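You operate a simulated robot arm through the tools that you are given. There is no shell and no other tool. Be economical: measure what you need, move in short steps, check, and stop when the job is done.

The job below is to be done with a simulated robot arm. You get a single attempt, and the scene is never put back.

JOB
Draw the yellow slide out and lock it with the purple pin.
Fine: free the black lock first, and lock it again.
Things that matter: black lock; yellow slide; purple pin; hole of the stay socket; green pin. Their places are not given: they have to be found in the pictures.

It is judged by the outcome, as a careful person would: the job done as asked, and still so three seconds after it is handed in. It fails if anything else is knocked over, pushed out of place, dropped, spilled or broken.

ROBOT AND FRAMES
A 6-joint arm with a two-finger parallel gripper, fixed in place. Base frame: the origin is at the foot of the arm, x ahead of it, y to its left, z up. Lengths are in mm, angles in rad, forces in N, time in s.
With the tool pointing down near the work surface it reaches from about 100 to 580 mm from the base axis. Its first joint turns from -1.152 to 1.152 rad. Payload 2.45 kg.
Tool frame: the origin (TCP) lies between the finger pads and is the grasp point; the fingertips stand 24 mm ahead of it; z points along the fingers, y is the line along which they close. The gripper opens to 68 mm. The fingers are 17 mm wide and 10 mm thick; the gripper's body (40 by 70 mm) begins 41 mm behind the TCP.
Orientation is that of the tool frame in the base frame, as a unit quaternion [w, x, y, z]. With the fingers straight down and closing along the base's y, the tool's x points along the base's -x, its y along +y and its z along -z.

CONTROLS
- The arm moves only by the tool servo_tool. Its argument "plan" is text: rows parted by semicolons, each of 7 numbers parted by spaces: the shift along the tool's x, y, z in cm, then the turn, a rotation vector about the tool's x, y, z in rad, then the finger opening in cm, from 0 to 6.8. In form: x y z wx wy wz gripper; .... A call has 1 to 10 rows; each row shifts and turns the commanded pose from where the row before left it, along the tool's axes as they then stand. Rows are played at 5 a second. More than 50 mm and 0.15 rad between two rows, or a gripper value outside its range, and nothing of the call is played. A pose out of reach is approached as far as the arm can. The call stops where the force on the tool passes 90 N (or 10 N more than at its start, if that is more) or the arm is blocked; 0.2 s more then pass. The fingers move at their own pace (about 108 mm/s each) and stop on an object; they squeeze with about 34 N. The grip force told is the motor's: it shows also when the fingers shut on nothing. Time passes only in rows, and 0.2 s behind the last, so rows that do not move let the fingers close. It gives the time, the measured TCP pose, the force on the tool (base axes), the opening and the grip force at its end, in the units of the frame above (readings bear some noise).
- Cameras (640 x 400 px; columns grow to the right, rows downward): "scene" is fixed at [147.1, 423, 1450.6]; the picture's right is [-0.92, -0.40, 0.00], its down [-0.32, 0.74, -0.60] and it looks along [0.24, -0.55, -0.80] (base axes); focal length 326 px, centre (320, 200). "wrist" rides on the gripper at [-32, 0, -39] in the tool frame; the picture's right is [0.00, -1.00, 0.00], its down [0.97, 0.00, -0.24] and it looks along [0.24, 0.00, 0.97] (tool axes); focal length 218 px, centre (320, 200).
- grab_frame(camera): a new picture of that camera. No time passes.
- pixel_to_xyz(camera, pixels): for up to 12 pixels [column, row] of the newest picture of that camera ("zoom" is the newest enlarged one), the place [x, y, z] in the base frame of the surface seen there, good to about 3 mm, but the place of the scene camera against the robot may be out by one fixed shift of up to 25 mm in any direction. No time passes.
- close_up(camera, box): a new picture of the part [left, top, right, bottom] of that camera's present view, enlarged. No time passes.
- sign_off(): hands the job in; it is judged then, once.

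Keep the steps short. Do not move on a guess: measure, check each grasp and each placing, and mend mistakes. In all there are 80 turns and 46 pictures (those below and enlarged ones count). Leave the gripper open and the arm clear of the work at the hand-in unless told otherwise, and finish with a single line.

The tools are called after "Request:" as a command line: name --argument value ..., lists and objects as JSON in quotes. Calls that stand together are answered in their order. servo_tool: Moves the arm, as the interface text tells. Its arguments: {"type":"object","properties":{"plan":{"type":"string"}},"required":["plan"]} The other tools are called the same way: grab_frame (camera) takes a picture; pixel_to_xyz (camera, pixels) gives the place of the surface under pixels of a picture; close_up (camera, box) takes an enlarged picture of a part of a camera's view; sign_off () hands the job in.

At the start:

```text
time_s: 0.0
ee_pos: [401.1, -167.8, 809.8]
ee_rot: [0.0, -0.001, 1.0, -0.001]
contact_force: [-0.7, 0.0, 0.3]
opening: 68.1
gripper_force: 0.1
```

scene: 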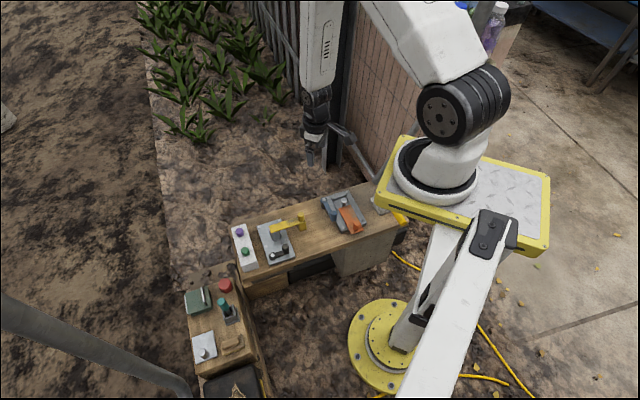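
wrist: 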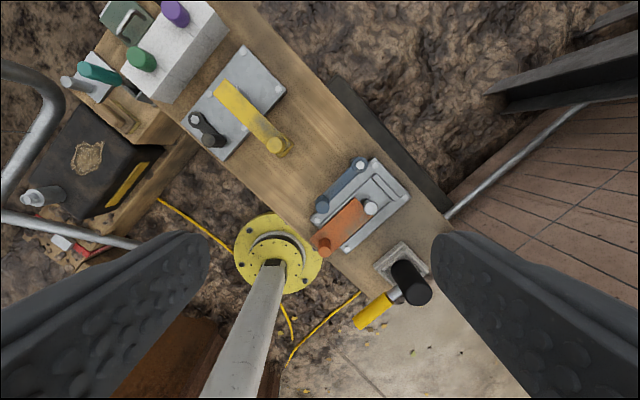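

I see a bench with a yellow part, a pin rack (purple and green), an orange part and a black-topped part. I'll look closer from both cameras.

Request:
close_up --camera "scene" --box '[220, 180, 420, 305]'

Request:
close_up --camera "wrist" --box '[60, 0, 320, 162]'

Request:
close_up --camera "wrist" --box '[280, 140, 480, 340]'

Request:
close_up --camera "scene" --box '[170, 270, 290, 400]'

```text
3.20 times, centred on (320, 242) of scene
```

zoom: 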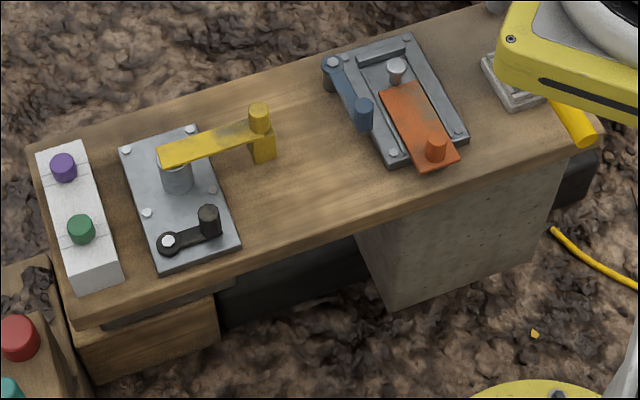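

```text
2.46 times, centred on (190, 81) of wrist
```

zoom: 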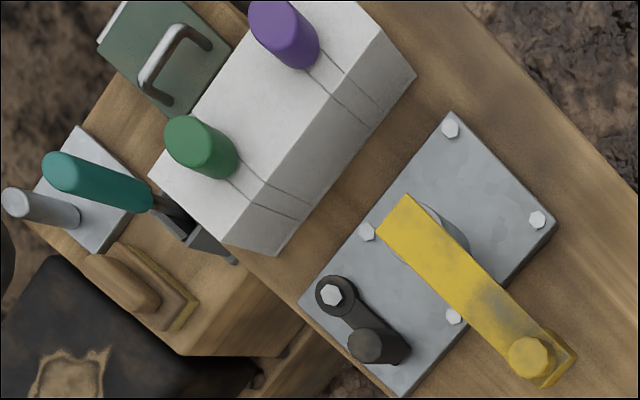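

```text
2.00 times, centred on (380, 240) of wrist
```

zoom: 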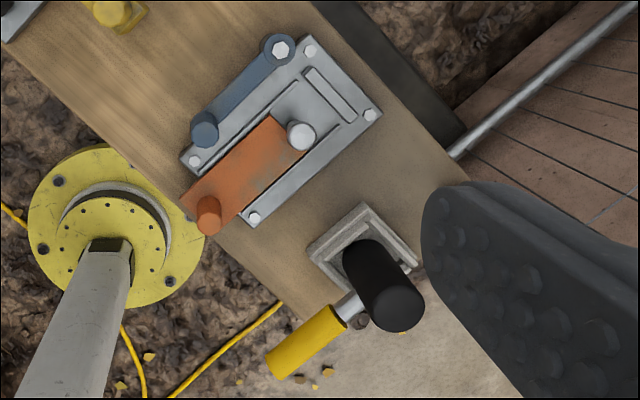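

```text
3.08 times, centred on (230, 335) of scene
```

zoom: 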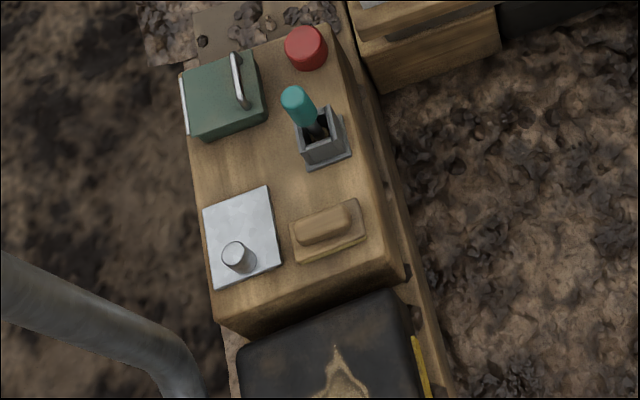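

I need a nearer view of the yellow and black mechanism. First I'll measure rough positions.

Request:
grab_frame --camera "wrist"

Request:
pixel_to_xyz --camera "wrist" --pixels '[[276, 145], [225, 90], [195, 118], [212, 140], [175, 14], [142, 58], [243, 52], [186, 123], [220, 155], [278, 90], [300, 170], [240, 108]]'

```text
39 pictures are left
```

wrist: 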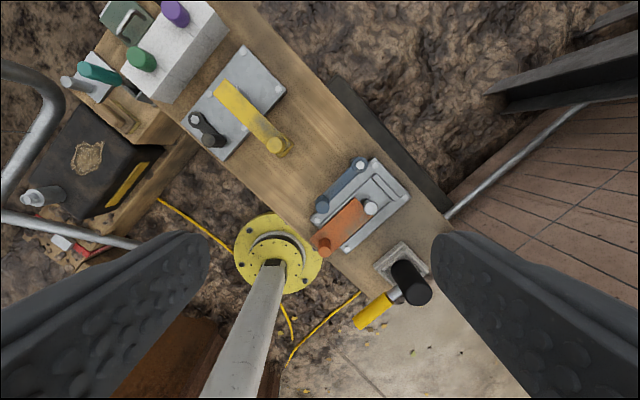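

```text
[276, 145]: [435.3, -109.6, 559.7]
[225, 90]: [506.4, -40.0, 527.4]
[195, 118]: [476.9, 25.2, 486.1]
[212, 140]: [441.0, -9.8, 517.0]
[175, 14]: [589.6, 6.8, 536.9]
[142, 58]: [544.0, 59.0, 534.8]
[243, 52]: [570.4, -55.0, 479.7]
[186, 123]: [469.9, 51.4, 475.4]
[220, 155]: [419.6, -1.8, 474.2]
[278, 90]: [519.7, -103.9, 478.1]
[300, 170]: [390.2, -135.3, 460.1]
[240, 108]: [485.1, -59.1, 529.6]
```

I also see a yellow cylinder beside a black knob at wrist (375,312)/(415,285). I'll measure that and the orange part before deciding which is which.

Request:
pixel_to_xyz --camera "wrist" --pixels '[[365, 322], [380, 307], [396, 293], [418, 290], [405, 270], [390, 265], [371, 208], [345, 222], [322, 243], [322, 203], [360, 164], [400, 195]]'

Request:
close_up --camera "scene" --box '[350, 170, 430, 260]'

```text
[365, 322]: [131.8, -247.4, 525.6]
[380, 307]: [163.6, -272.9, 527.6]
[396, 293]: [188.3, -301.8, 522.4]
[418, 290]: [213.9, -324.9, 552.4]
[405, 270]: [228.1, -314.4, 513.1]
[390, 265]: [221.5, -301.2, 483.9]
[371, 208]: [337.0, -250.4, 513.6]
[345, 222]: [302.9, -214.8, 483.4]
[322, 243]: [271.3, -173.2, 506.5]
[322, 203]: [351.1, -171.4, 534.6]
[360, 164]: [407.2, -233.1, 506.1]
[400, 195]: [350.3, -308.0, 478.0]
```

```text
4.44 times, centred on (390, 215) of scene
```

zoom: 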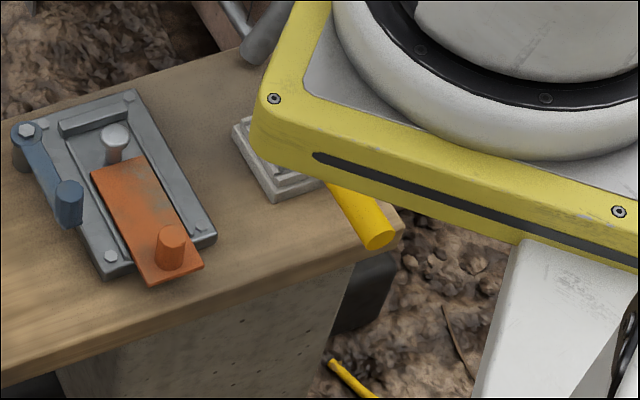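

Next I'll move the camera to hover over the yellow/black mechanism.

Request:
servo_tool --plan "-2.5 3.2 2.7 0 0 0 6.8; -2.5 3.2 2.7 0 0 0 6.8; -2 3.2 2.7 0 0 0 6.8; -2 3.2 2.7 0 0 0 6.8; 0 0 0 0 0 0 6.8"

Request:
grab_frame --camera "wrist"

```text
time_s: 1.2
ee_pos: [493.2, -40.1, 700.9]
ee_rot: [0.0, 0.0, 1.0, -0.001]
contact_force: [0.0, -0.5, -0.2]
opening: 68.1
gripper_force: 0.1
```

```text
37 pictures are left
```

wrist: 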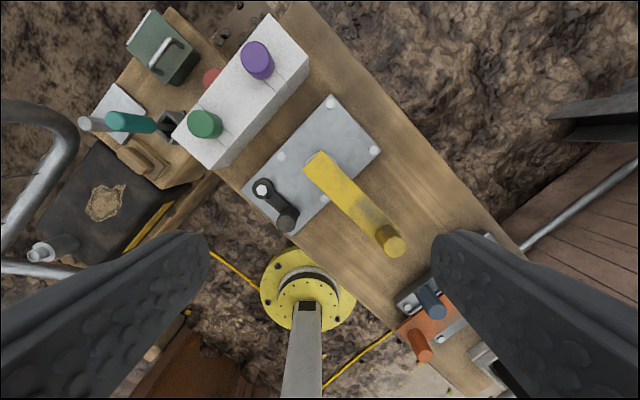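

Request:
close_up --camera "wrist" --box '[230, 80, 420, 270]'

Request:
pixel_to_xyz --camera "wrist" --pixels '[[318, 165], [350, 200], [393, 240], [380, 243], [264, 187], [286, 218], [256, 55], [203, 120], [332, 102], [376, 150], [247, 187], [293, 230]]'

```text
2.11 times, centred on (325, 175) of wrist
```

zoom: 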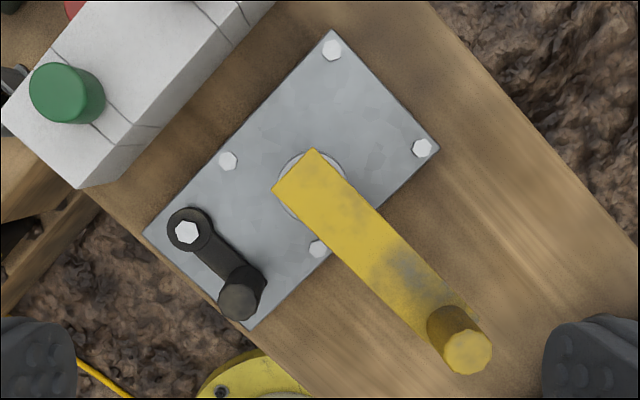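

```text
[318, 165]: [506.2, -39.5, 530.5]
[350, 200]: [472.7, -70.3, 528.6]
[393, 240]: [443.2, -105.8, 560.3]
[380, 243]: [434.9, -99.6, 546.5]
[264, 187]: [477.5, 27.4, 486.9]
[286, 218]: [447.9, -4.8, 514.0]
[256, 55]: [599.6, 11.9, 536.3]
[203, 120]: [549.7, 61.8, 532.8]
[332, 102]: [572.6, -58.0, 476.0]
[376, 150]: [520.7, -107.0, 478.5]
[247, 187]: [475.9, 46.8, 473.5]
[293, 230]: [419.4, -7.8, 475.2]
```

The yellow arm with the black catch looks like a crank on a hub. Before deciding, I'll inspect the orange part and the yellow/black item at the right end.

Request:
servo_tool --plan "3 -3.5 0 0 0 0 6.8; 3 -3.5 0 0 0 0 6.8; 3 -3.5 0 0 0 0 6.8; 3 -3.5 0 0 0 0 6.8; 3 -3.5 0 0 0 0 6.8; 2 -3 0 0 0 0 6.8; 0 0 0 0 0 0 6.8"

Request:
grab_frame --camera "wrist"

```text
time_s: 2.8
ee_pos: [321.4, -246.0, 703.4]
ee_rot: [-0.001, -0.001, 1.0, -0.001]
contact_force: [-0.5, 0.1, -0.1]
opening: 68.2
gripper_force: 0.0
```

```text
35 pictures are left
```

wrist: 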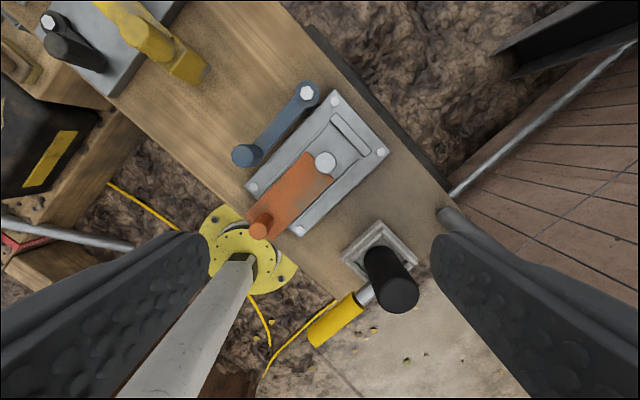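

Request:
close_up --camera "wrist" --box '[300, 210, 440, 350]'

Request:
close_up --camera "wrist" --box '[220, 70, 400, 250]'

Request:
close_up --camera "wrist" --box '[0, 0, 230, 150]'

```text
2.86 times, centred on (370, 280) of wrist
```

zoom: 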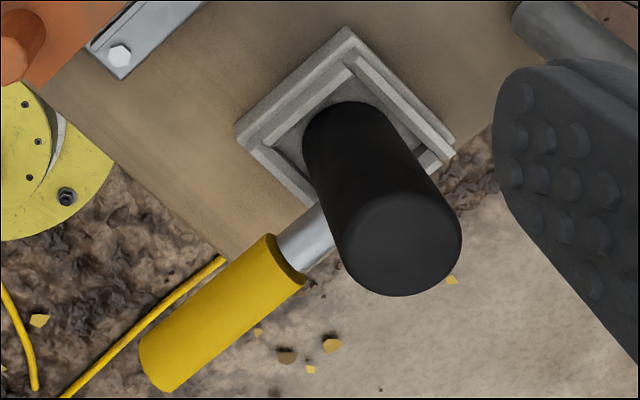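

```text
2.22 times, centred on (310, 160) of wrist
```

zoom: 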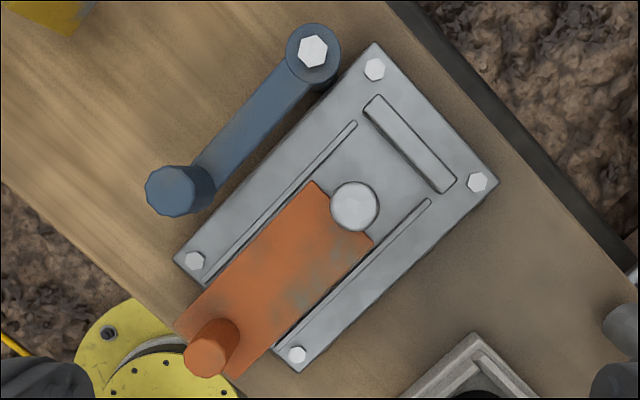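

```text
2.67 times, centred on (115, 75) of wrist
```

zoom: 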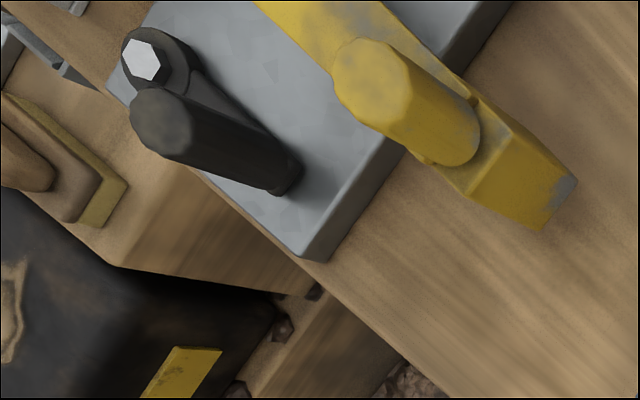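

Two candidates remain, so I want a low side view of the yellow/black assembly. I'll move in front of it and tilt the camera towards it.

Request:
servo_tool --plan "0.7 4.6 1 0 0 0 6.8; 0.7 4.6 1 0 0 0 6.8; 0.7 4.6 1 0 0 0 6.8; 0.7 4.6 1 0 0 0 6.8; 0 0 0 0 0 0 6.8"

Request:
servo_tool --plan "0 0 0 0 -0.145 0 6.8; 0 0 0 0 -0.145 0 6.8; 0 0 0 0 -0.145 0 6.8; 0 0 0 0 -0.145 0 6.8; 0 0 0 0 -0.145 0 6.8; 0 0 0 0 -0.145 0 6.8; 0 0 0 0 -0.145 0 6.8; 0 0 0 0 0 0 6.8"

Request:
grab_frame --camera "wrist"

```text
time_s: 4.0
ee_pos: [292.9, -61.4, 660.5]
ee_rot: [0.001, 0.0, 1.0, 0.0]
contact_force: [0.4, 0.5, 0.0]
opening: 67.9
gripper_force: 0.1
```

```text
time_s: 5.8
ee_pos: [293.1, -62.1, 661.7]
ee_rot: [0.488, -0.001, 0.873, 0.0]
contact_force: [-0.9, 0.1, -0.4]
opening: 67.8
gripper_force: 0.0
```

```text
31 pictures are left
```

wrist: 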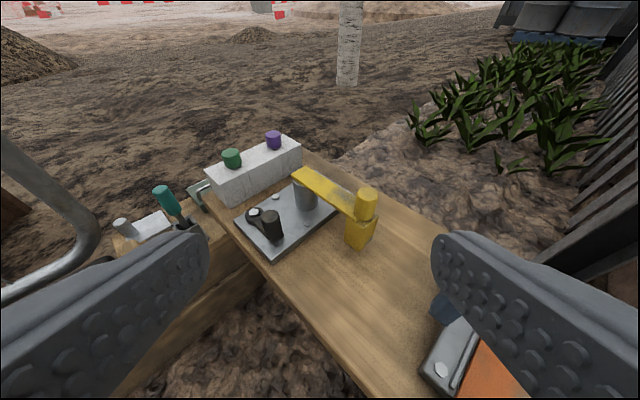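

Request:
close_up --camera "wrist" --box '[200, 120, 400, 270]'

Request:
pixel_to_xyz --camera "wrist" --pixels '[[305, 190], [305, 207], [355, 215], [356, 232], [356, 247], [366, 192], [330, 195], [255, 215], [272, 230], [300, 176]]'

```text
2.67 times, centred on (300, 195) of wrist
```

zoom: 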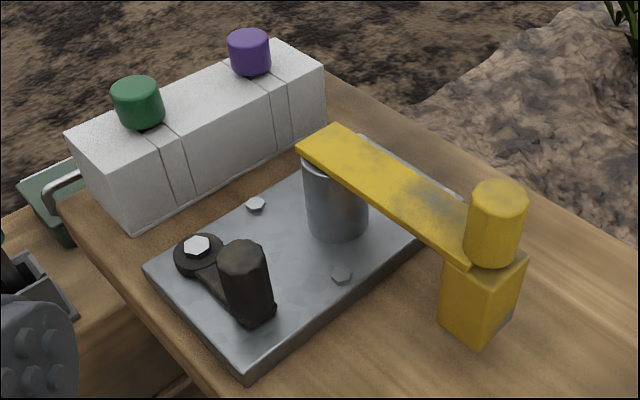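

```text
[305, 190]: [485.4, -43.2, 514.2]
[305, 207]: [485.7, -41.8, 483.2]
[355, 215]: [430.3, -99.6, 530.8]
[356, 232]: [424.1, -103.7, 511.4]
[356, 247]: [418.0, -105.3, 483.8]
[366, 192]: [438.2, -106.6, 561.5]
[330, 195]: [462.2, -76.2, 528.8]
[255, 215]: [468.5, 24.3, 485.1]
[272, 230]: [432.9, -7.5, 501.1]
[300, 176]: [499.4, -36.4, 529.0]
```

The side view settles it. The yellow bar covers a hollow-looking grey post, with a block and knob at its other end, and the black swivel catch sits on the same plate beside the pin rack. I'll level the tool, then yaw it 45° so the fingers close across the black lever.

Request:
servo_tool --plan "0 0 0 0 0.145 0 6.8; 0 0 0 0 0.145 0 6.8; 0 0 0 0 0.145 0 6.8; 0 0 0 0 0.145 0 6.8; 0 0 0 0 0.145 0 6.8; 0 0 0 0 0.145 0 6.8; 0 0 0 0 0.145 0 6.8; 0 0 0 0 0 0 6.8"

Request:
servo_tool --plan "-3 1.1 0 0 0 0 6.8; -3 1.1 0 0 0 0 6.8; -3 1.1 0 0 0 0 6.8; -3 1.1 1 0 0 0 6.8; -3 1.1 1 0 0 -0.14 6.8; 0 0 1 0 0 -0.145 6.8; 0 0 1 0 0 -0.145 6.8; 0 0 1 0 0 -0.145 6.8; 0 0 1 0 0 -0.145 6.8; 0 0 0 0 0 -0.065 6.8"

Request:
grab_frame --camera "wrist"

```text
time_s: 7.6
ee_pos: [293.5, -62.2, 661.7]
ee_rot: [0.0, 0.001, 1.0, 0.0]
contact_force: [-0.1, 0.7, -0.6]
opening: 67.8
gripper_force: 0.0
```

```text
time_s: 9.8
ee_pos: [443.9, -5.8, 602.0]
ee_rot: [0.0, -0.383, 0.924, -0.001]
contact_force: [-0.3, -0.1, 0.9]
opening: 68.3
gripper_force: 0.0
```

```text
29 pictures are left
```

wrist: 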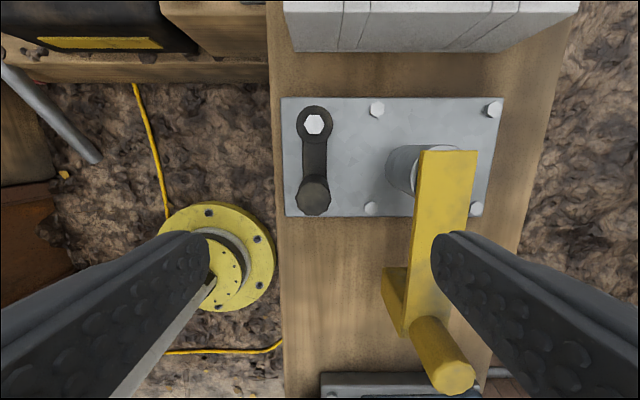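

Request:
close_up --camera "wrist" --box '[280, 90, 500, 230]'

Request:
pixel_to_xyz --camera "wrist" --pixels '[[314, 197], [314, 165], [314, 123], [450, 160], [440, 230], [452, 375], [408, 170], [396, 180], [400, 150], [330, 240]]'

```text
2.86 times, centred on (390, 160) of wrist
```

zoom: 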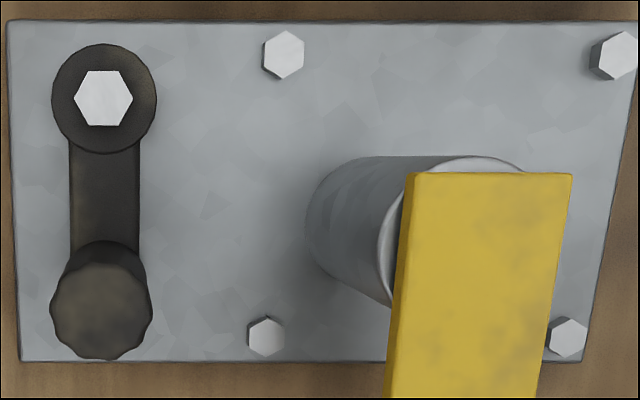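

```text
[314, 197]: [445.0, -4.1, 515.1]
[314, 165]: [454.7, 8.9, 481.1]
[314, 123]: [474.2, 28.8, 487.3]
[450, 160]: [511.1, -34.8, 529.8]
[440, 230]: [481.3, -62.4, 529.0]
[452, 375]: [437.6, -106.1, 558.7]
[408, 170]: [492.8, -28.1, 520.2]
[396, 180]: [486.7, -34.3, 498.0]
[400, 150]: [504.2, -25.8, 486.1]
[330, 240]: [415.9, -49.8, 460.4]
```

The grey post is a hollow tube, so it is the stay socket, and its mouth is covered by the yellow slide. The black knob top is at (445,-4,515). I'll go down over it with a 40 mm opening.

Request:
servo_tool --plan "-0.15 0 2 0 0 0 4; 0 0 2 0 0 0 4; 0 0 2 0 0 0 4; 0 0 1.5 0 0 0 4; 0 0 1.3 0 0 0 4; 0 0 0 0 0 0 4"

Request:
grab_frame --camera "wrist"

```text
time_s: 11.2
ee_pos: [444.5, -4.9, 513.3]
ee_rot: [-0.001, -0.383, 0.924, 0.0]
contact_force: [0.1, -0.2, -0.1]
opening: 40.2
gripper_force: 0.0
```

```text
27 pictures are left
```

wrist: 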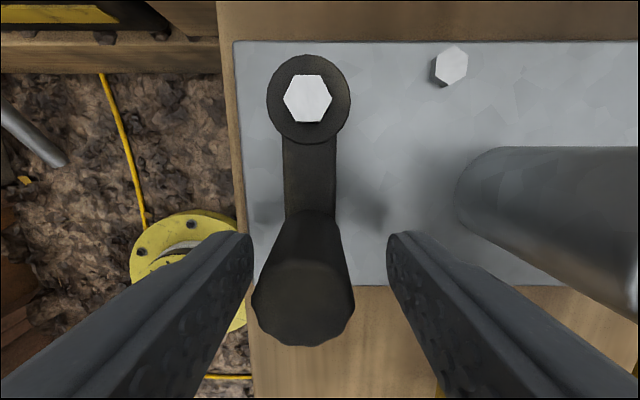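

Knob sits between the fingers, about 3 mm left. I'll shift and close.

Request:
servo_tool --plan "0 0.3 0 0 0 0 4; 0 0 0 0 0 0 2; 0 0 0 0 0 0 1.5; 0 0 0 0 0 0 1.5"

```text
time_s: 12.2
ee_pos: [441.6, -3.7, 514.4]
ee_rot: [-0.001, -0.383, 0.924, -0.001]
contact_force: [-1.8, 2.9, -1.0]
opening: 20.4
gripper_force: 37.9
```

Gripped (20.4 mm). I'll test a small swing of the lever towards the socket side, about its bolt (radius 45 mm).

Request:
servo_tool --plan "-0.008 -0.27 0 0 0 -0.06 1.5; -0.008 -0.27 0 0 0 -0.06 1.5; 0 0 0 0 0 0 1.5"

```text
time_s: 13.0
ee_pos: [442.3, -5.1, 512.9]
ee_rot: [-0.004, -0.44, 0.898, 0.001]
contact_force: [-21.9, 55.2, 18.6]
opening: 21.4
gripper_force: 37.8
```

It resists strongly that way (55 N), so I'll go back and try the other direction.

Request:
servo_tool --plan "0.008 0.27 0 0 0 0.06 1.5; 0.008 0.27 0 0 0 0.06 1.5; -0.008 0.27 0 0 0 0.06 1.5; -0.008 0.27 0 0 0 0.06 1.5; 0 0 0 0 0 0 1.5"

```text
time_s: 14.2
ee_pos: [436.7, 0.3, 513.7]
ee_rot: [-0.002, -0.323, 0.946, 0.0]
contact_force: [-18.3, -19.3, -2.7]
opening: 20.6
gripper_force: 38.0
```

That direction moves freely. I'll continue the swing with a small outward correction.

Request:
servo_tool --plan "0.12 0.55 0 0 0 0.12 1.5; -0.03 0.55 0 0 0 0.12 1.5; -0.03 0.55 0 0 0 0.12 1.5; 0 0 0 0 0 0 1.5"

```text
time_s: 15.2
ee_pos: [428.9, 14.5, 513.0]
ee_rot: [-0.001, -0.151, 0.989, 0.0]
contact_force: [-6.4, -2.2, -21.7]
opening: 20.7
gripper_force: 38.3
```

Request:
servo_tool --plan "-0.03 0.56 0 0 0 0.12 1.5; -0.03 0.56 0 0 0 0.12 1.5; -0.03 0.56 0 0 0 0.12 1.5; -0.03 0.56 0 0 0 0.12 1.5; 0 0 0 0 0 0 1.5"

Request:
grab_frame --camera "wrist"

```text
time_s: 16.4
ee_pos: [428.3, 34.4, 513.2]
ee_rot: [0.0, 0.092, 0.996, 0.0]
contact_force: [-7.2, -56.9, -8.2]
opening: 20.7
gripper_force: 37.5
```

```text
26 pictures are left
```

wrist: 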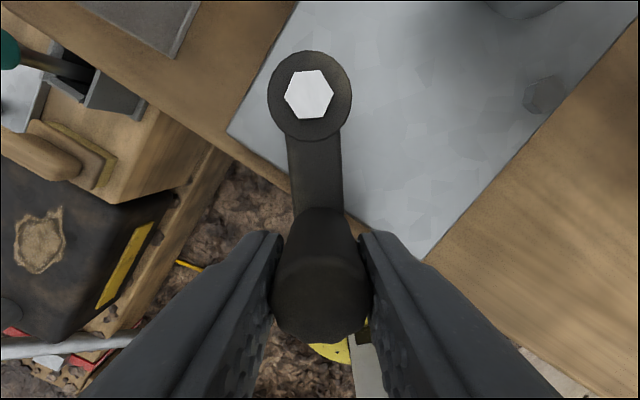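

The lever swung about 52° and now hits a stop (57 N). I'll ease back slightly, open, rise clear and check that it stays.

Request:
servo_tool --plan "0 -0.35 0 0 0 0 1.5; 0 0 0 0 0 0 4; 0 0 0 0 0 0 4; 0 0 -3 0 0 0 4; 0 0 -4 0 0 0 4; 0 0 -4 0 0 0 4; 0 0 0 0 0 0 4"

Request:
grab_frame --camera "wrist"

```text
time_s: 18.0
ee_pos: [427.1, 32.3, 623.7]
ee_rot: [0.0, 0.088, 0.996, -0.001]
contact_force: [0.5, 0.2, -0.3]
opening: 40.0
gripper_force: 0.1
```

```text
25 pictures are left
```

wrist: 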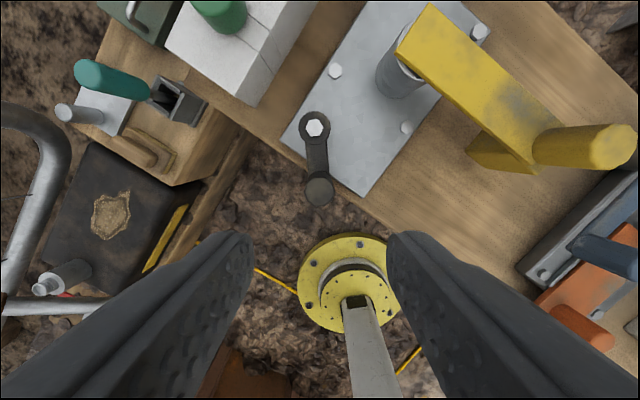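

The lever stays put in its freed position. Next I'll move above the yellow knob at (438,-106,560) and yaw so the fingers close along the slide's axis.

Request:
servo_tool --plan "-0.875 -3.35 0 0 0 0 5; -0.875 -3.35 0 0 0 0 5; -0.875 -3.35 0 0 0 0 5; -0.875 -3.35 0 0 0 0 5; 0 0 0 0 0 0.145 5; 0 0 0 0 0 0.145 5; 0 0 0 0 0 0.145 5; 0 0 0 0 0 0.145 5; 0 0 0 0 0 0.03 5; 0 0 0 0 0 0 5"

Request:
grab_frame --camera "wrist"

```text
time_s: 20.2
ee_pos: [439.1, -104.3, 624.0]
ee_rot: [0.0, 0.383, 0.924, -0.001]
contact_force: [-0.2, -0.1, -0.1]
opening: 50.1
gripper_force: 0.1
```

```text
24 pictures are left
```

wrist: 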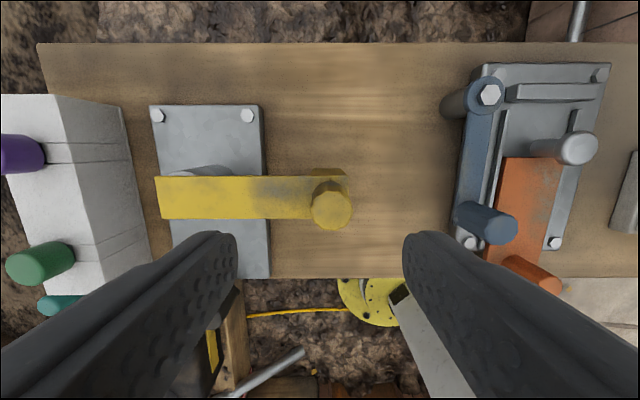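

Request:
pixel_to_xyz --camera "wrist" --pixels '[[332, 208], [350, 208], [314, 208], [332, 190], [332, 226], [200, 198], [160, 185], [163, 217], [484, 222], [490, 180]]'

```text
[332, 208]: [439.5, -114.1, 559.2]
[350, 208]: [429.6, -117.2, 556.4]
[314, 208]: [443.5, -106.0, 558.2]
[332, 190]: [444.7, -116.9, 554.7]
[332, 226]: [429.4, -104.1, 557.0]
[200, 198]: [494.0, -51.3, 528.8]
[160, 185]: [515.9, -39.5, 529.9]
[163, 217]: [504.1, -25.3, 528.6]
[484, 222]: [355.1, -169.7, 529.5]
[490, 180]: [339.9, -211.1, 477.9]
```

Knob centre is about (437,-110). I'll shift there and descend to TCP z ≈ 557, leaving the tips just above the bar.

Request:
servo_tool --plan "-0.28 -0.57 1.7 0 0 0 5; 0 0 2 0 0 0 5; 0 0 1.5 0 0 0 5; 0 0 1.5 0 0 0 5; 0 0 0 0 0 0 5; 0 0 0 0 0 0 3; 0 0 0 0 0 0 1.5; 0 0 0 0 0 0 1.5; 0 0 0 0 0 0 1.5"

Request:
grab_frame --camera "wrist"

```text
time_s: 22.2
ee_pos: [436.5, -111.8, 556.7]
ee_rot: [0.0, 0.384, 0.923, 0.0]
contact_force: [0.9, -3.2, -8.1]
opening: 20.7
gripper_force: 38.5
```

```text
23 pictures are left
```

wrist: 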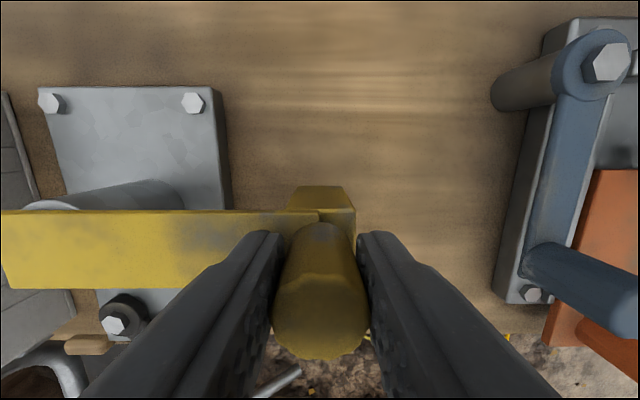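

Gripped well (20.7 mm). I'll draw along the bar axis (tool -y) in small steps.

Request:
servo_tool --plan "0 -0.5 0 0 0 0 1.5; 0 -0.5 0 0 0 0 1.5; 0 0 0 0 0 0 1.5"

```text
time_s: 23.0
ee_pos: [429.3, -118.1, 556.0]
ee_rot: [0.0, 0.383, 0.924, -0.001]
contact_force: [4.1, -2.9, -25.0]
opening: 20.8
gripper_force: 38.0
```

It slides with little force. Continuing.

Request:
servo_tool --plan "0 -0.6 0.05 0 0 0 1.5; 0 -0.6 0.05 0 0 0 1.5; 0 -0.6 0 0 0 0 1.5; 0 -0.6 0 0 0 0 1.5; 0 -0.6 0 0 0 0 1.5; 0 0 0 0 0 0 1.5"

Request:
grab_frame --camera "wrist"

```text
time_s: 24.4
ee_pos: [408.8, -139.9, 555.8]
ee_rot: [-0.001, 0.383, 0.924, -0.001]
contact_force: [6.0, 3.9, 0.7]
opening: 20.8
gripper_force: 37.7
```

```text
22 pictures are left
```

wrist: 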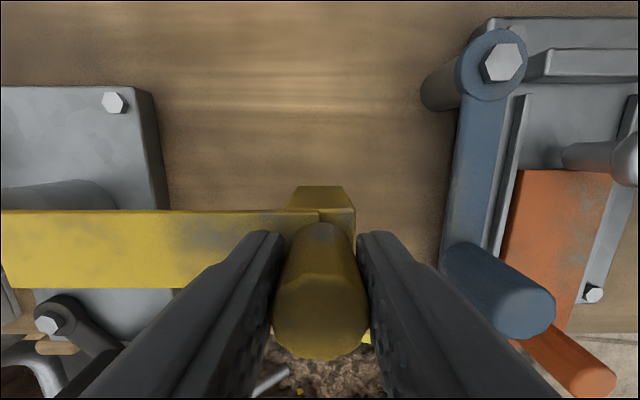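

Request:
servo_tool --plan "0 -0.5 0 0 0 0 1.5; 0 -0.5 0 0 0 0 1.5; 0 -0.5 0 0 0 0 1.5; 0 0 0 0 0 0 1.5"

```text
time_s: 25.4
ee_pos: [399.7, -150.7, 557.1]
ee_rot: [0.0, 0.381, 0.924, -0.001]
contact_force: [21.9, 35.4, 17.3]
opening: 47.8
gripper_force: 20.5
```

The opening jumped to 47.8 mm, so the slide probably reached its stop. I'll look before doing anything.

Request:
grab_frame --camera "wrist"

Request:
close_up --camera "scene" --box '[220, 180, 380, 280]'

```text
21 pictures are left
```

wrist: 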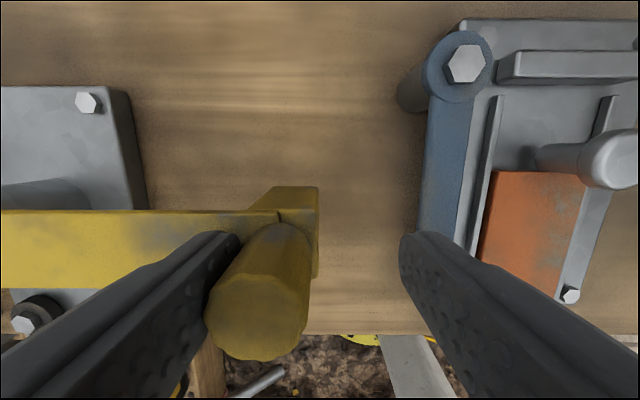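

```text
4.00 times, centred on (300, 230) of scene
```

zoom: 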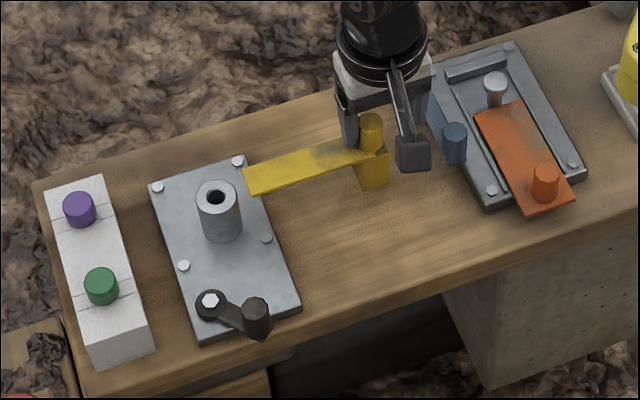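

The socket hole is uncovered and the slide is at its stop. I'll recentre the tool on the knob, open a little and rise.

Request:
servo_tool --plan "0 0.5 0 0 0 0 4; 0 0.5 0 0 0 0 3.6; 0 0 0 0 0 0 3.6; 0 0 -3 0 0 0 3.6; 0 0 -4 0 0 0 3.6; 0 0 -4 0 0 0 4; 0 0 -4 0 0 0 4; 0 0 0 0 0 0 4"

Request:
grab_frame --camera "wrist"

```text
time_s: 27.2
ee_pos: [404.2, -142.9, 705.2]
ee_rot: [-0.001, 0.383, 0.924, -0.001]
contact_force: [-0.3, -1.0, 0.4]
opening: 39.9
gripper_force: 0.0
```

```text
19 pictures are left
```

wrist: 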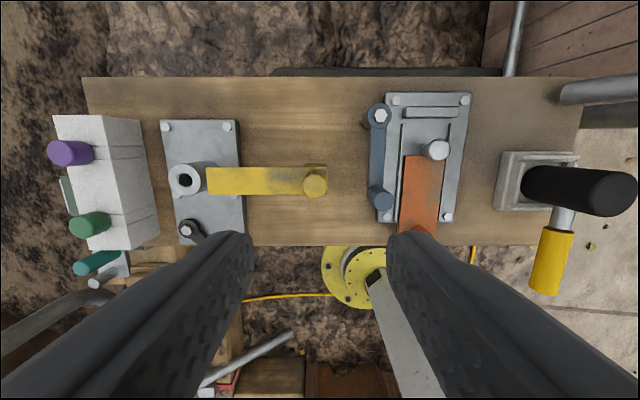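

The slide stays out. Measuring the socket hole at (185,180) and the pins.

Request:
close_up --camera "wrist" --box '[40, 100, 240, 260]'

Request:
pixel_to_xyz --camera "wrist" --pixels '[[185, 181], [174, 181], [198, 181], [186, 168], [186, 194], [60, 153], [80, 152], [80, 228], [105, 135], [105, 225], [208, 180]]'

```text
2.50 times, centred on (140, 180) of wrist
```

zoom: 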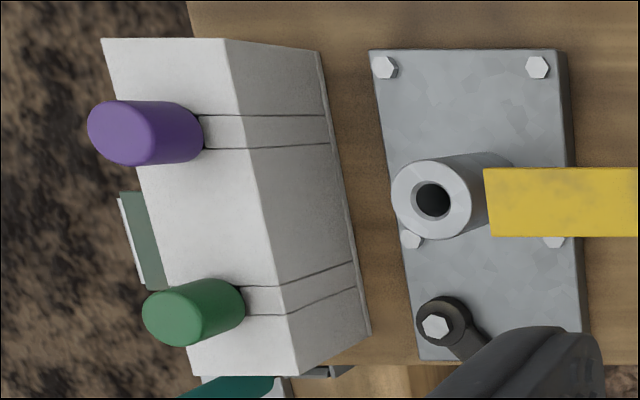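

```text
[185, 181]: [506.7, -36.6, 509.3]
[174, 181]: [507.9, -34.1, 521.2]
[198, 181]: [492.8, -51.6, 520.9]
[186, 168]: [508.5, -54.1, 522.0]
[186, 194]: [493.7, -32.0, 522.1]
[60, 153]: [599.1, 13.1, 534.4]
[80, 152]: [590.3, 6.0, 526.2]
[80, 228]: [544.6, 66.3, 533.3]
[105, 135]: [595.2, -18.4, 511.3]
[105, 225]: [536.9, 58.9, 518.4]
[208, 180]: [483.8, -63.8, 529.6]
```

Socket centre is about (501,-43), mouth z 521, hole about 15 mm. The purple head is at about (597,10), z 511–536. I'll move above that side and bring the yaw back to zero for a close look.

Request:
servo_tool --plan "0.1 3.94 0 0 0 0 4; 0.1 3.94 0 0 0 0 4; 0.1 3.94 0 0 0 0 4; 0.1 3.94 0 0 0 0 4; 0.1 3.94 0 0 0 -0.13 4.5; 0 0 1 0 0 -0.13 5; 0 0 1 0 0 -0.13 5; 0 0 1 0 0 -0.13 5; 0 0 1 0 0 -0.13 5; 0 0 1 0 0 -0.135 5"

Request:
grab_frame --camera "wrist"

```text
time_s: 29.4
ee_pos: [541.5, -0.3, 655.9]
ee_rot: [0.001, 0.0, 1.0, -0.001]
contact_force: [1.0, 0.0, -0.4]
opening: 50.1
gripper_force: 0.0
```

```text
17 pictures are left
```

wrist: 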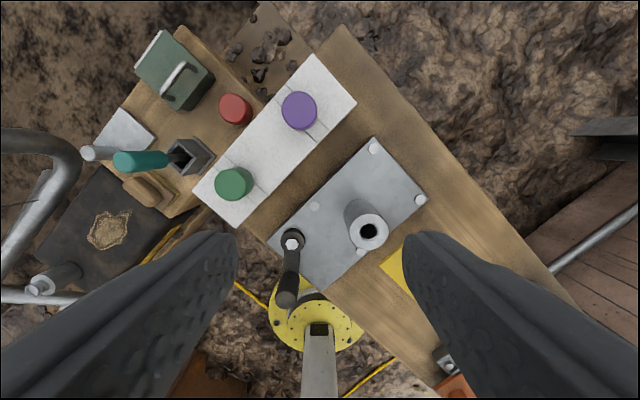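

Request:
pixel_to_xyz --camera "wrist" --pixels '[[299, 110], [285, 110], [313, 110], [299, 96], [299, 122], [270, 120], [330, 85], [368, 219], [368, 245], [354, 231], [383, 231], [368, 231]]'

Request:
close_up --camera "wrist" --box '[190, 50, 400, 260]'

```text
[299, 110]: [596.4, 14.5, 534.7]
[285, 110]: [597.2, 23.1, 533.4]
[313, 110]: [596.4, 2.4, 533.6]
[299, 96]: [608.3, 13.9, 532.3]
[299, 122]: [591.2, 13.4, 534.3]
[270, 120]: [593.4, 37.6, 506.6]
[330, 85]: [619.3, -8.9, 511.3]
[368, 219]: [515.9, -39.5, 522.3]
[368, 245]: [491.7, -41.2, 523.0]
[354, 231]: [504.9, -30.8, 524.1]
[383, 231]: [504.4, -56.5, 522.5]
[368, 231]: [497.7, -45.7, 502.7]
```

```text
1.90 times, centred on (295, 155) of wrist
```

zoom: 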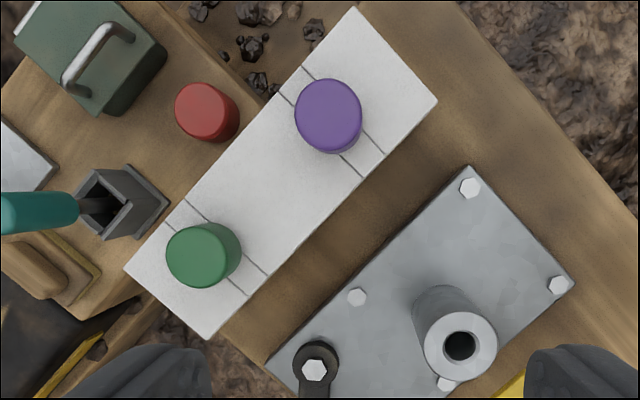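

Purple head centre is about (597,13), top z 534; socket about (502.5,-43.5). That is just past nominal reach, so I'll test a vertical approach above it first.

Request:
servo_tool --plan "-2 0.4 1 0 0 0 5; -2 0.5 1 0 0 0 5; -1.55 0.43 1 0 0 0 5; 0 0 1 0 0 0 5; 0 0 1 0 0 0 5; 0 0 0 0 0 0 5"

```text
time_s: 30.8
ee_pos: [596.4, 12.9, 607.1]
ee_rot: [0.0, 0.0, 1.0, -0.001]
contact_force: [-0.2, 0.6, -0.3]
opening: 50.0
gripper_force: 0.1
```

Reached it. I'll go straight down in steps to TCP z ≈ 538.

Request:
servo_tool --plan "-0.05 0 2 0 0 0 5; 0 0 2 0 0 0 5; 0 0 1.5 0 0 0 5; 0 0 1.3 0 0 0 5; 0 0 0 0 0 0 5"

Request:
grab_frame --camera "wrist"

```text
time_s: 32.0
ee_pos: [597.5, 12.3, 538.5]
ee_rot: [-0.001, 0.0, 1.0, -0.001]
contact_force: [0.6, -0.1, -0.2]
opening: 49.9
gripper_force: 0.1
```

```text
15 pictures are left
```

wrist: 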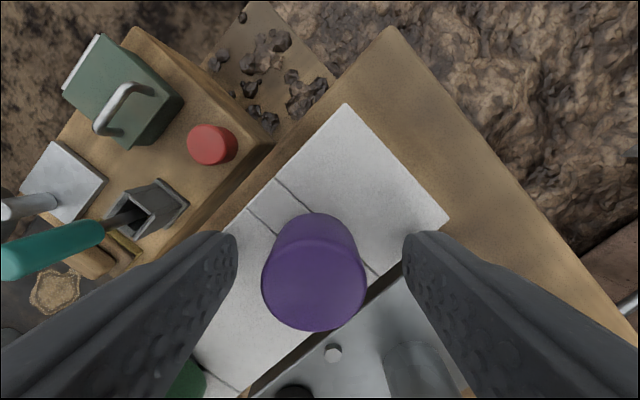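

The head is between the fingers. Closing, then lifting slowly.

Request:
servo_tool --plan "0 0.1 0 0 0 0 3; 0 0 0 0 0 0 1.5; 0 0 0 0 0 0 1.5; 0 0 0 0 0 0 1.5"

Request:
servo_tool --plan "0 0 -1 0 0 0 1.5; 0 0 -1 0 0 0 1.5; 0 0 -1.5 0 0 0 1.5; 0 0 -1.5 0 0 0 1.5; 0 0 -2 0 0 0 1.5; 0 0 -2 0 0 0 1.5; 0 0 0 0 0 0 1.5"

Request:
close_up --camera "scene" --box '[220, 160, 380, 280]'

```text
time_s: 33.0
ee_pos: [597.2, 13.8, 538.2]
ee_rot: [0.0, 0.0, 1.0, -0.001]
contact_force: [0.1, -0.1, 1.3]
opening: 24.0
gripper_force: 34.0
```

```text
time_s: 34.6
ee_pos: [596.5, 12.4, 628.0]
ee_rot: [-0.001, 0.0, 1.0, -0.001]
contact_force: [-0.4, -0.1, -0.2]
opening: 23.9
gripper_force: 33.9
```

```text
3.33 times, centred on (300, 220) of scene
```

zoom: 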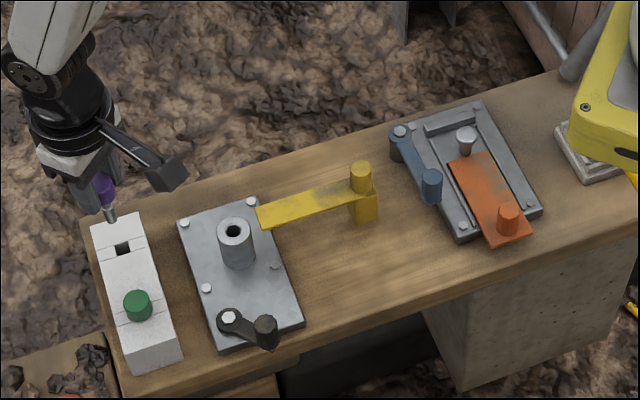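

The pin is out of the rack with its shank hanging below. I'll carry it over the socket at this height.

Request:
servo_tool --plan "2.5 -1.4 0 0 0 0 1.5; 2.5 -1.4 0 0 0 0 1.5; 2.5 -1.4 0 0 0 0 1.5; 1.9 -1.4 0 0 0 0 1.5; 0 0 0 0 0 0 1.5; 0 0 0 0 0 0 1.5"

Request:
grab_frame --camera "wrist"

Request:
close_up --camera "scene" --box '[240, 160, 320, 260]'

```text
time_s: 36.0
ee_pos: [503.7, -42.6, 627.0]
ee_rot: [-0.001, 0.001, 1.0, -0.001]
contact_force: [-0.8, -0.1, 0.3]
opening: 23.8
gripper_force: 33.9
```

```text
13 pictures are left
```

wrist: 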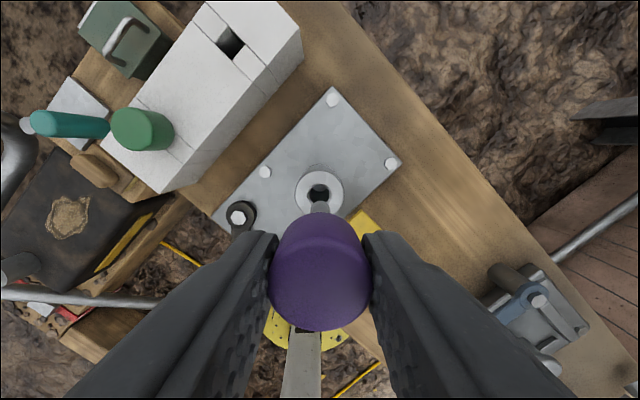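

```text
4.00 times, centred on (280, 210) of scene
```

zoom: 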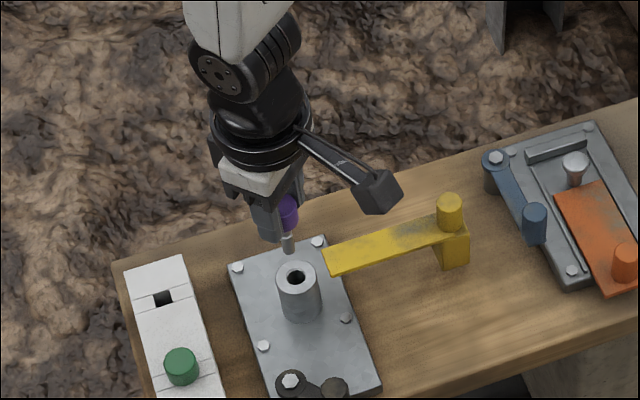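

Request:
close_up --camera "wrist" --box '[280, 160, 360, 220]'

Request:
pixel_to_xyz --camera "wrist" --pixels '[[300, 192], [338, 192], [319, 173], [305, 177], [334, 178], [304, 206], [335, 206], [320, 206], [320, 210]]'

```text
6.67 times, centred on (320, 190) of wrist
```

zoom: 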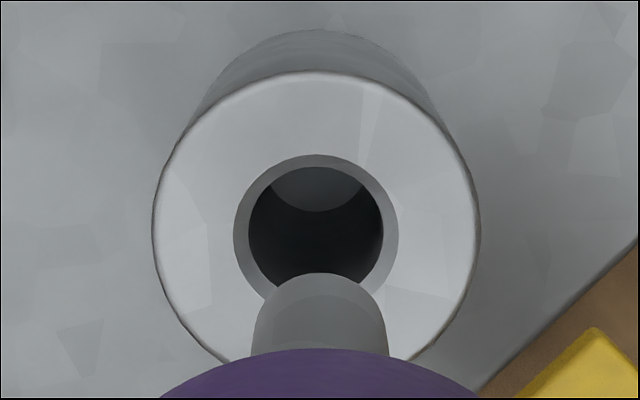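

```text
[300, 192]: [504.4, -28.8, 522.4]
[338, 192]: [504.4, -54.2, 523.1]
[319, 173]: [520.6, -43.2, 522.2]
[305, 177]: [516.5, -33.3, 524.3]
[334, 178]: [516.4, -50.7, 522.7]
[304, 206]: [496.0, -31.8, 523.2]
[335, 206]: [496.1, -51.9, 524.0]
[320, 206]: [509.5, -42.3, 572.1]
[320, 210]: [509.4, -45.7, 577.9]
```

Pin and hole line up: hole centre at about (319.4,195) against 194.8 predicted for the tool axis, and the shank is about 10 mm in a 14 mm bore. I'll lower in stages.

Request:
servo_tool --plan "0 0.04 1 0 0 0 1.5; 0 0 1 0 0 0 1.5; 0 0 1 0 0 0 1.5; 0 0 0.7 0 0 0 1.5; 0 0 0.5 0 0 0 1.5; 0 0 0.5 0 0 0 1.5; 0 0 0 0 0 0 1.5"

Request:
close_up --camera "scene" --box '[240, 160, 320, 260]'

```text
time_s: 37.6
ee_pos: [502.4, -42.5, 580.6]
ee_rot: [-0.001, 0.0, 1.0, -0.001]
contact_force: [0.0, -0.3, -1.0]
opening: 23.9
gripper_force: 34.1
```

```text
4.00 times, centred on (280, 210) of scene
```

zoom: 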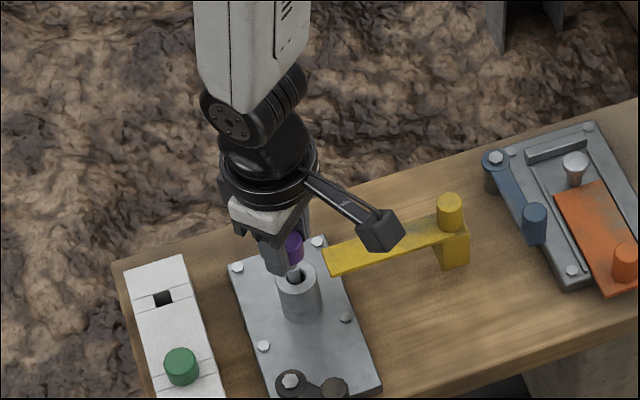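

The shank is entering with no contact force. I'll go down further until it seats.

Request:
servo_tool --plan "0 0 0.7 0 0 0 1.5; 0 0 0.7 0 0 0 1.5; 0 0 0.6 0 0 0 1.5; 0 0 0.5 0 0 0 1.5; 0 0 0.3 0 0 0 1.5; 0 0 0 0 0 0 1.5"

```text
time_s: 39.0
ee_pos: [502.9, -42.1, 552.8]
ee_rot: [-0.001, 0.0, 1.0, -0.001]
contact_force: [0.4, -0.3, -1.0]
opening: 23.7
gripper_force: 34.3
```

Request:
servo_tool --plan "0 0 0.15 0 0 0 1.5; 0 0 0.15 0 0 0 1.5; 0 0 0.15 0 0 0 1.5; 0 0 0.15 0 0 0 1.5; 0 0 0 0 0 0 1.5"

```text
time_s: 40.2
ee_pos: [502.0, -41.7, 546.0]
ee_rot: [-0.001, 0.001, 1.0, -0.001]
contact_force: [-4.4, 1.1, 17.4]
opening: 24.1
gripper_force: 34.3
```

Seated (17 N up). I'll release, rise and check.

Request:
servo_tool --plan "0 0 -0.1 0 0 0 1.5; 0 0 0 0 0 0 3; 0 0 0 0 0 0 4; 0 0 0 0 0 0 4.5; 0 0 -3 0 0 0 4.5; 0 0 -4 0 0 0 4.5; 0 0 -3 0 0 0 4.5; 0 0 0 0 0 0 4.5"

Request:
grab_frame --camera "wrist"

Request:
close_up --camera "scene" --box '[220, 180, 380, 280]'

```text
time_s: 42.0
ee_pos: [502.3, -42.0, 650.0]
ee_rot: [-0.001, 0.0, 1.0, -0.001]
contact_force: [0.0, 0.6, 0.3]
opening: 45.2
gripper_force: 0.0
```

```text
9 pictures are left
```

wrist: 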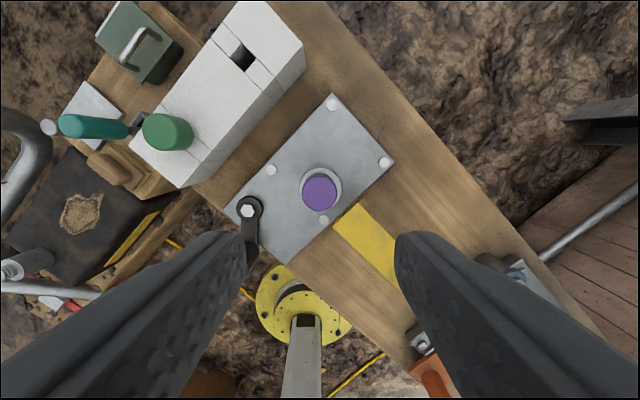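

```text
4.00 times, centred on (300, 230) of scene
```

zoom: 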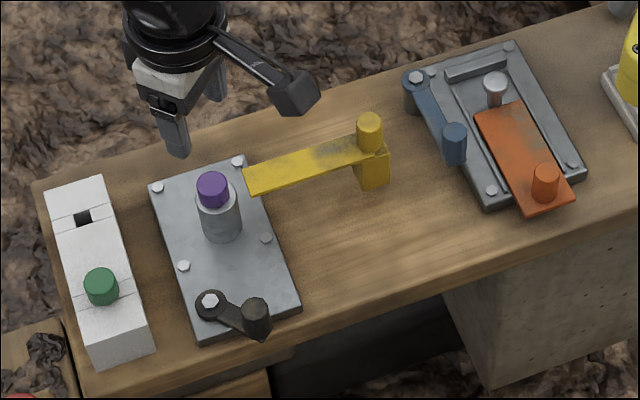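

The pin is seated on the socket and the slide is still out. Now I'll relock the black lever: return above its knob near (427,32) with the yaw used at release.

Request:
servo_tool --plan "1.9 1.9 0 0 0 0 4; 1.9 1.9 0 0 0 0 4; 1.9 1.9 0 0 0 0 4; 1.75 1.75 0 0 0 0 4; 0 0 2 0 0 0.09 4; 0 0 2 0 0 0.086 4; 0 0 2 0 0 0 4; 0 0 0 0 0 0 4"

Request:
grab_frame --camera "wrist"

Request:
pixel_to_xyz --camera "wrist" --pixels '[[320, 205], [320, 190], [312, 210], [328, 210]]'

```text
time_s: 43.8
ee_pos: [428.4, 33.5, 588.1]
ee_rot: [0.0, 0.089, 0.996, 0.0]
contact_force: [-0.8, -0.1, 0.0]
opening: 40.1
gripper_force: 0.2
```

```text
7 pictures are left
```

wrist: 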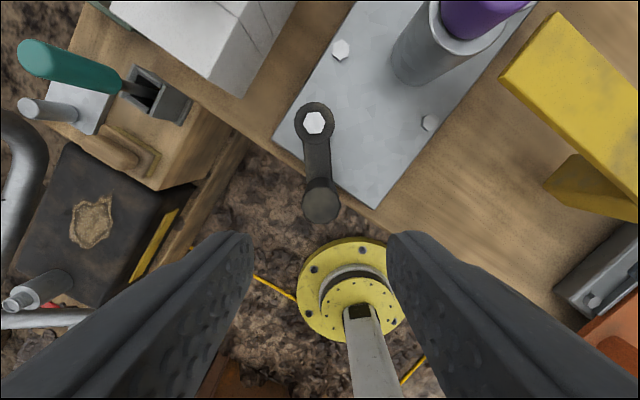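

```text
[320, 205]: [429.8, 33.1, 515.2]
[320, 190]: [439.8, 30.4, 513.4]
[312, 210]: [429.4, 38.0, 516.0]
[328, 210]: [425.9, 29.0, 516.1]
```

The knob is at about (429.5,33), right under the tool. I'll descend and grip.

Request:
servo_tool --plan "-0.1 0 2 0 0 0 4; 0 0 2 0 0 0 4; 0 0 2 0 0 0 4; 0 0 1.4 0 0 0 4; 0 0 0 0 0 0 4; 0 0 0 0 0 0 2; 0 0 0 0 0 0 1.5; 0 0 0 0 0 0 1.5"

```text
time_s: 45.6
ee_pos: [428.5, 32.4, 513.1]
ee_rot: [0.0, 0.089, 0.996, 0.0]
contact_force: [2.3, -6.4, -9.0]
opening: 21.5
gripper_force: 38.8
```

Gripped. I'll swing it back about the bolt the same way it came.

Request:
servo_tool --plan "-0.03 -0.56 0 0 0 -0.12 1.5; -0.03 -0.56 0 0 0 -0.12 1.5; -0.03 -0.56 0 0 0 -0.12 1.5; -0.03 -0.56 0 0 0 -0.12 1.5; 0 0 0 0 0 0 1.5"

```text
time_s: 46.8
ee_pos: [431.8, 10.0, 513.2]
ee_rot: [0.002, -0.152, 0.988, 0.001]
contact_force: [10.6, 12.9, -26.8]
opening: 21.2
gripper_force: 38.0
```

Request:
servo_tool --plan "-0.06 -0.56 0 0 0 -0.12 1.5; -0.05 -0.56 0 0 0 -0.12 1.5; -0.03 -0.46 0 0 0 -0.1 1.5; 0 0 0 0 0 0 1.5"

```text
time_s: 47.8
ee_pos: [441.0, -3.2, 514.0]
ee_rot: [0.0, -0.318, 0.948, -0.001]
contact_force: [15.0, 22.2, -20.2]
opening: 21.0
gripper_force: 37.7
```

Nearly back at the original (441.6,-3.7). One more small push to reach the stop.

Request:
servo_tool --plan "-0.05 -0.2 0 0 0 -0.05 1.5; -0.02 -0.2 0 0 0 -0.05 1.5; 0 0 0 0 0 0 1.5"

```text
time_s: 48.6
ee_pos: [440.2, -5.0, 513.4]
ee_rot: [-0.002, -0.365, 0.931, -0.001]
contact_force: [6.7, 40.3, 4.7]
opening: 20.8
gripper_force: 38.0
```

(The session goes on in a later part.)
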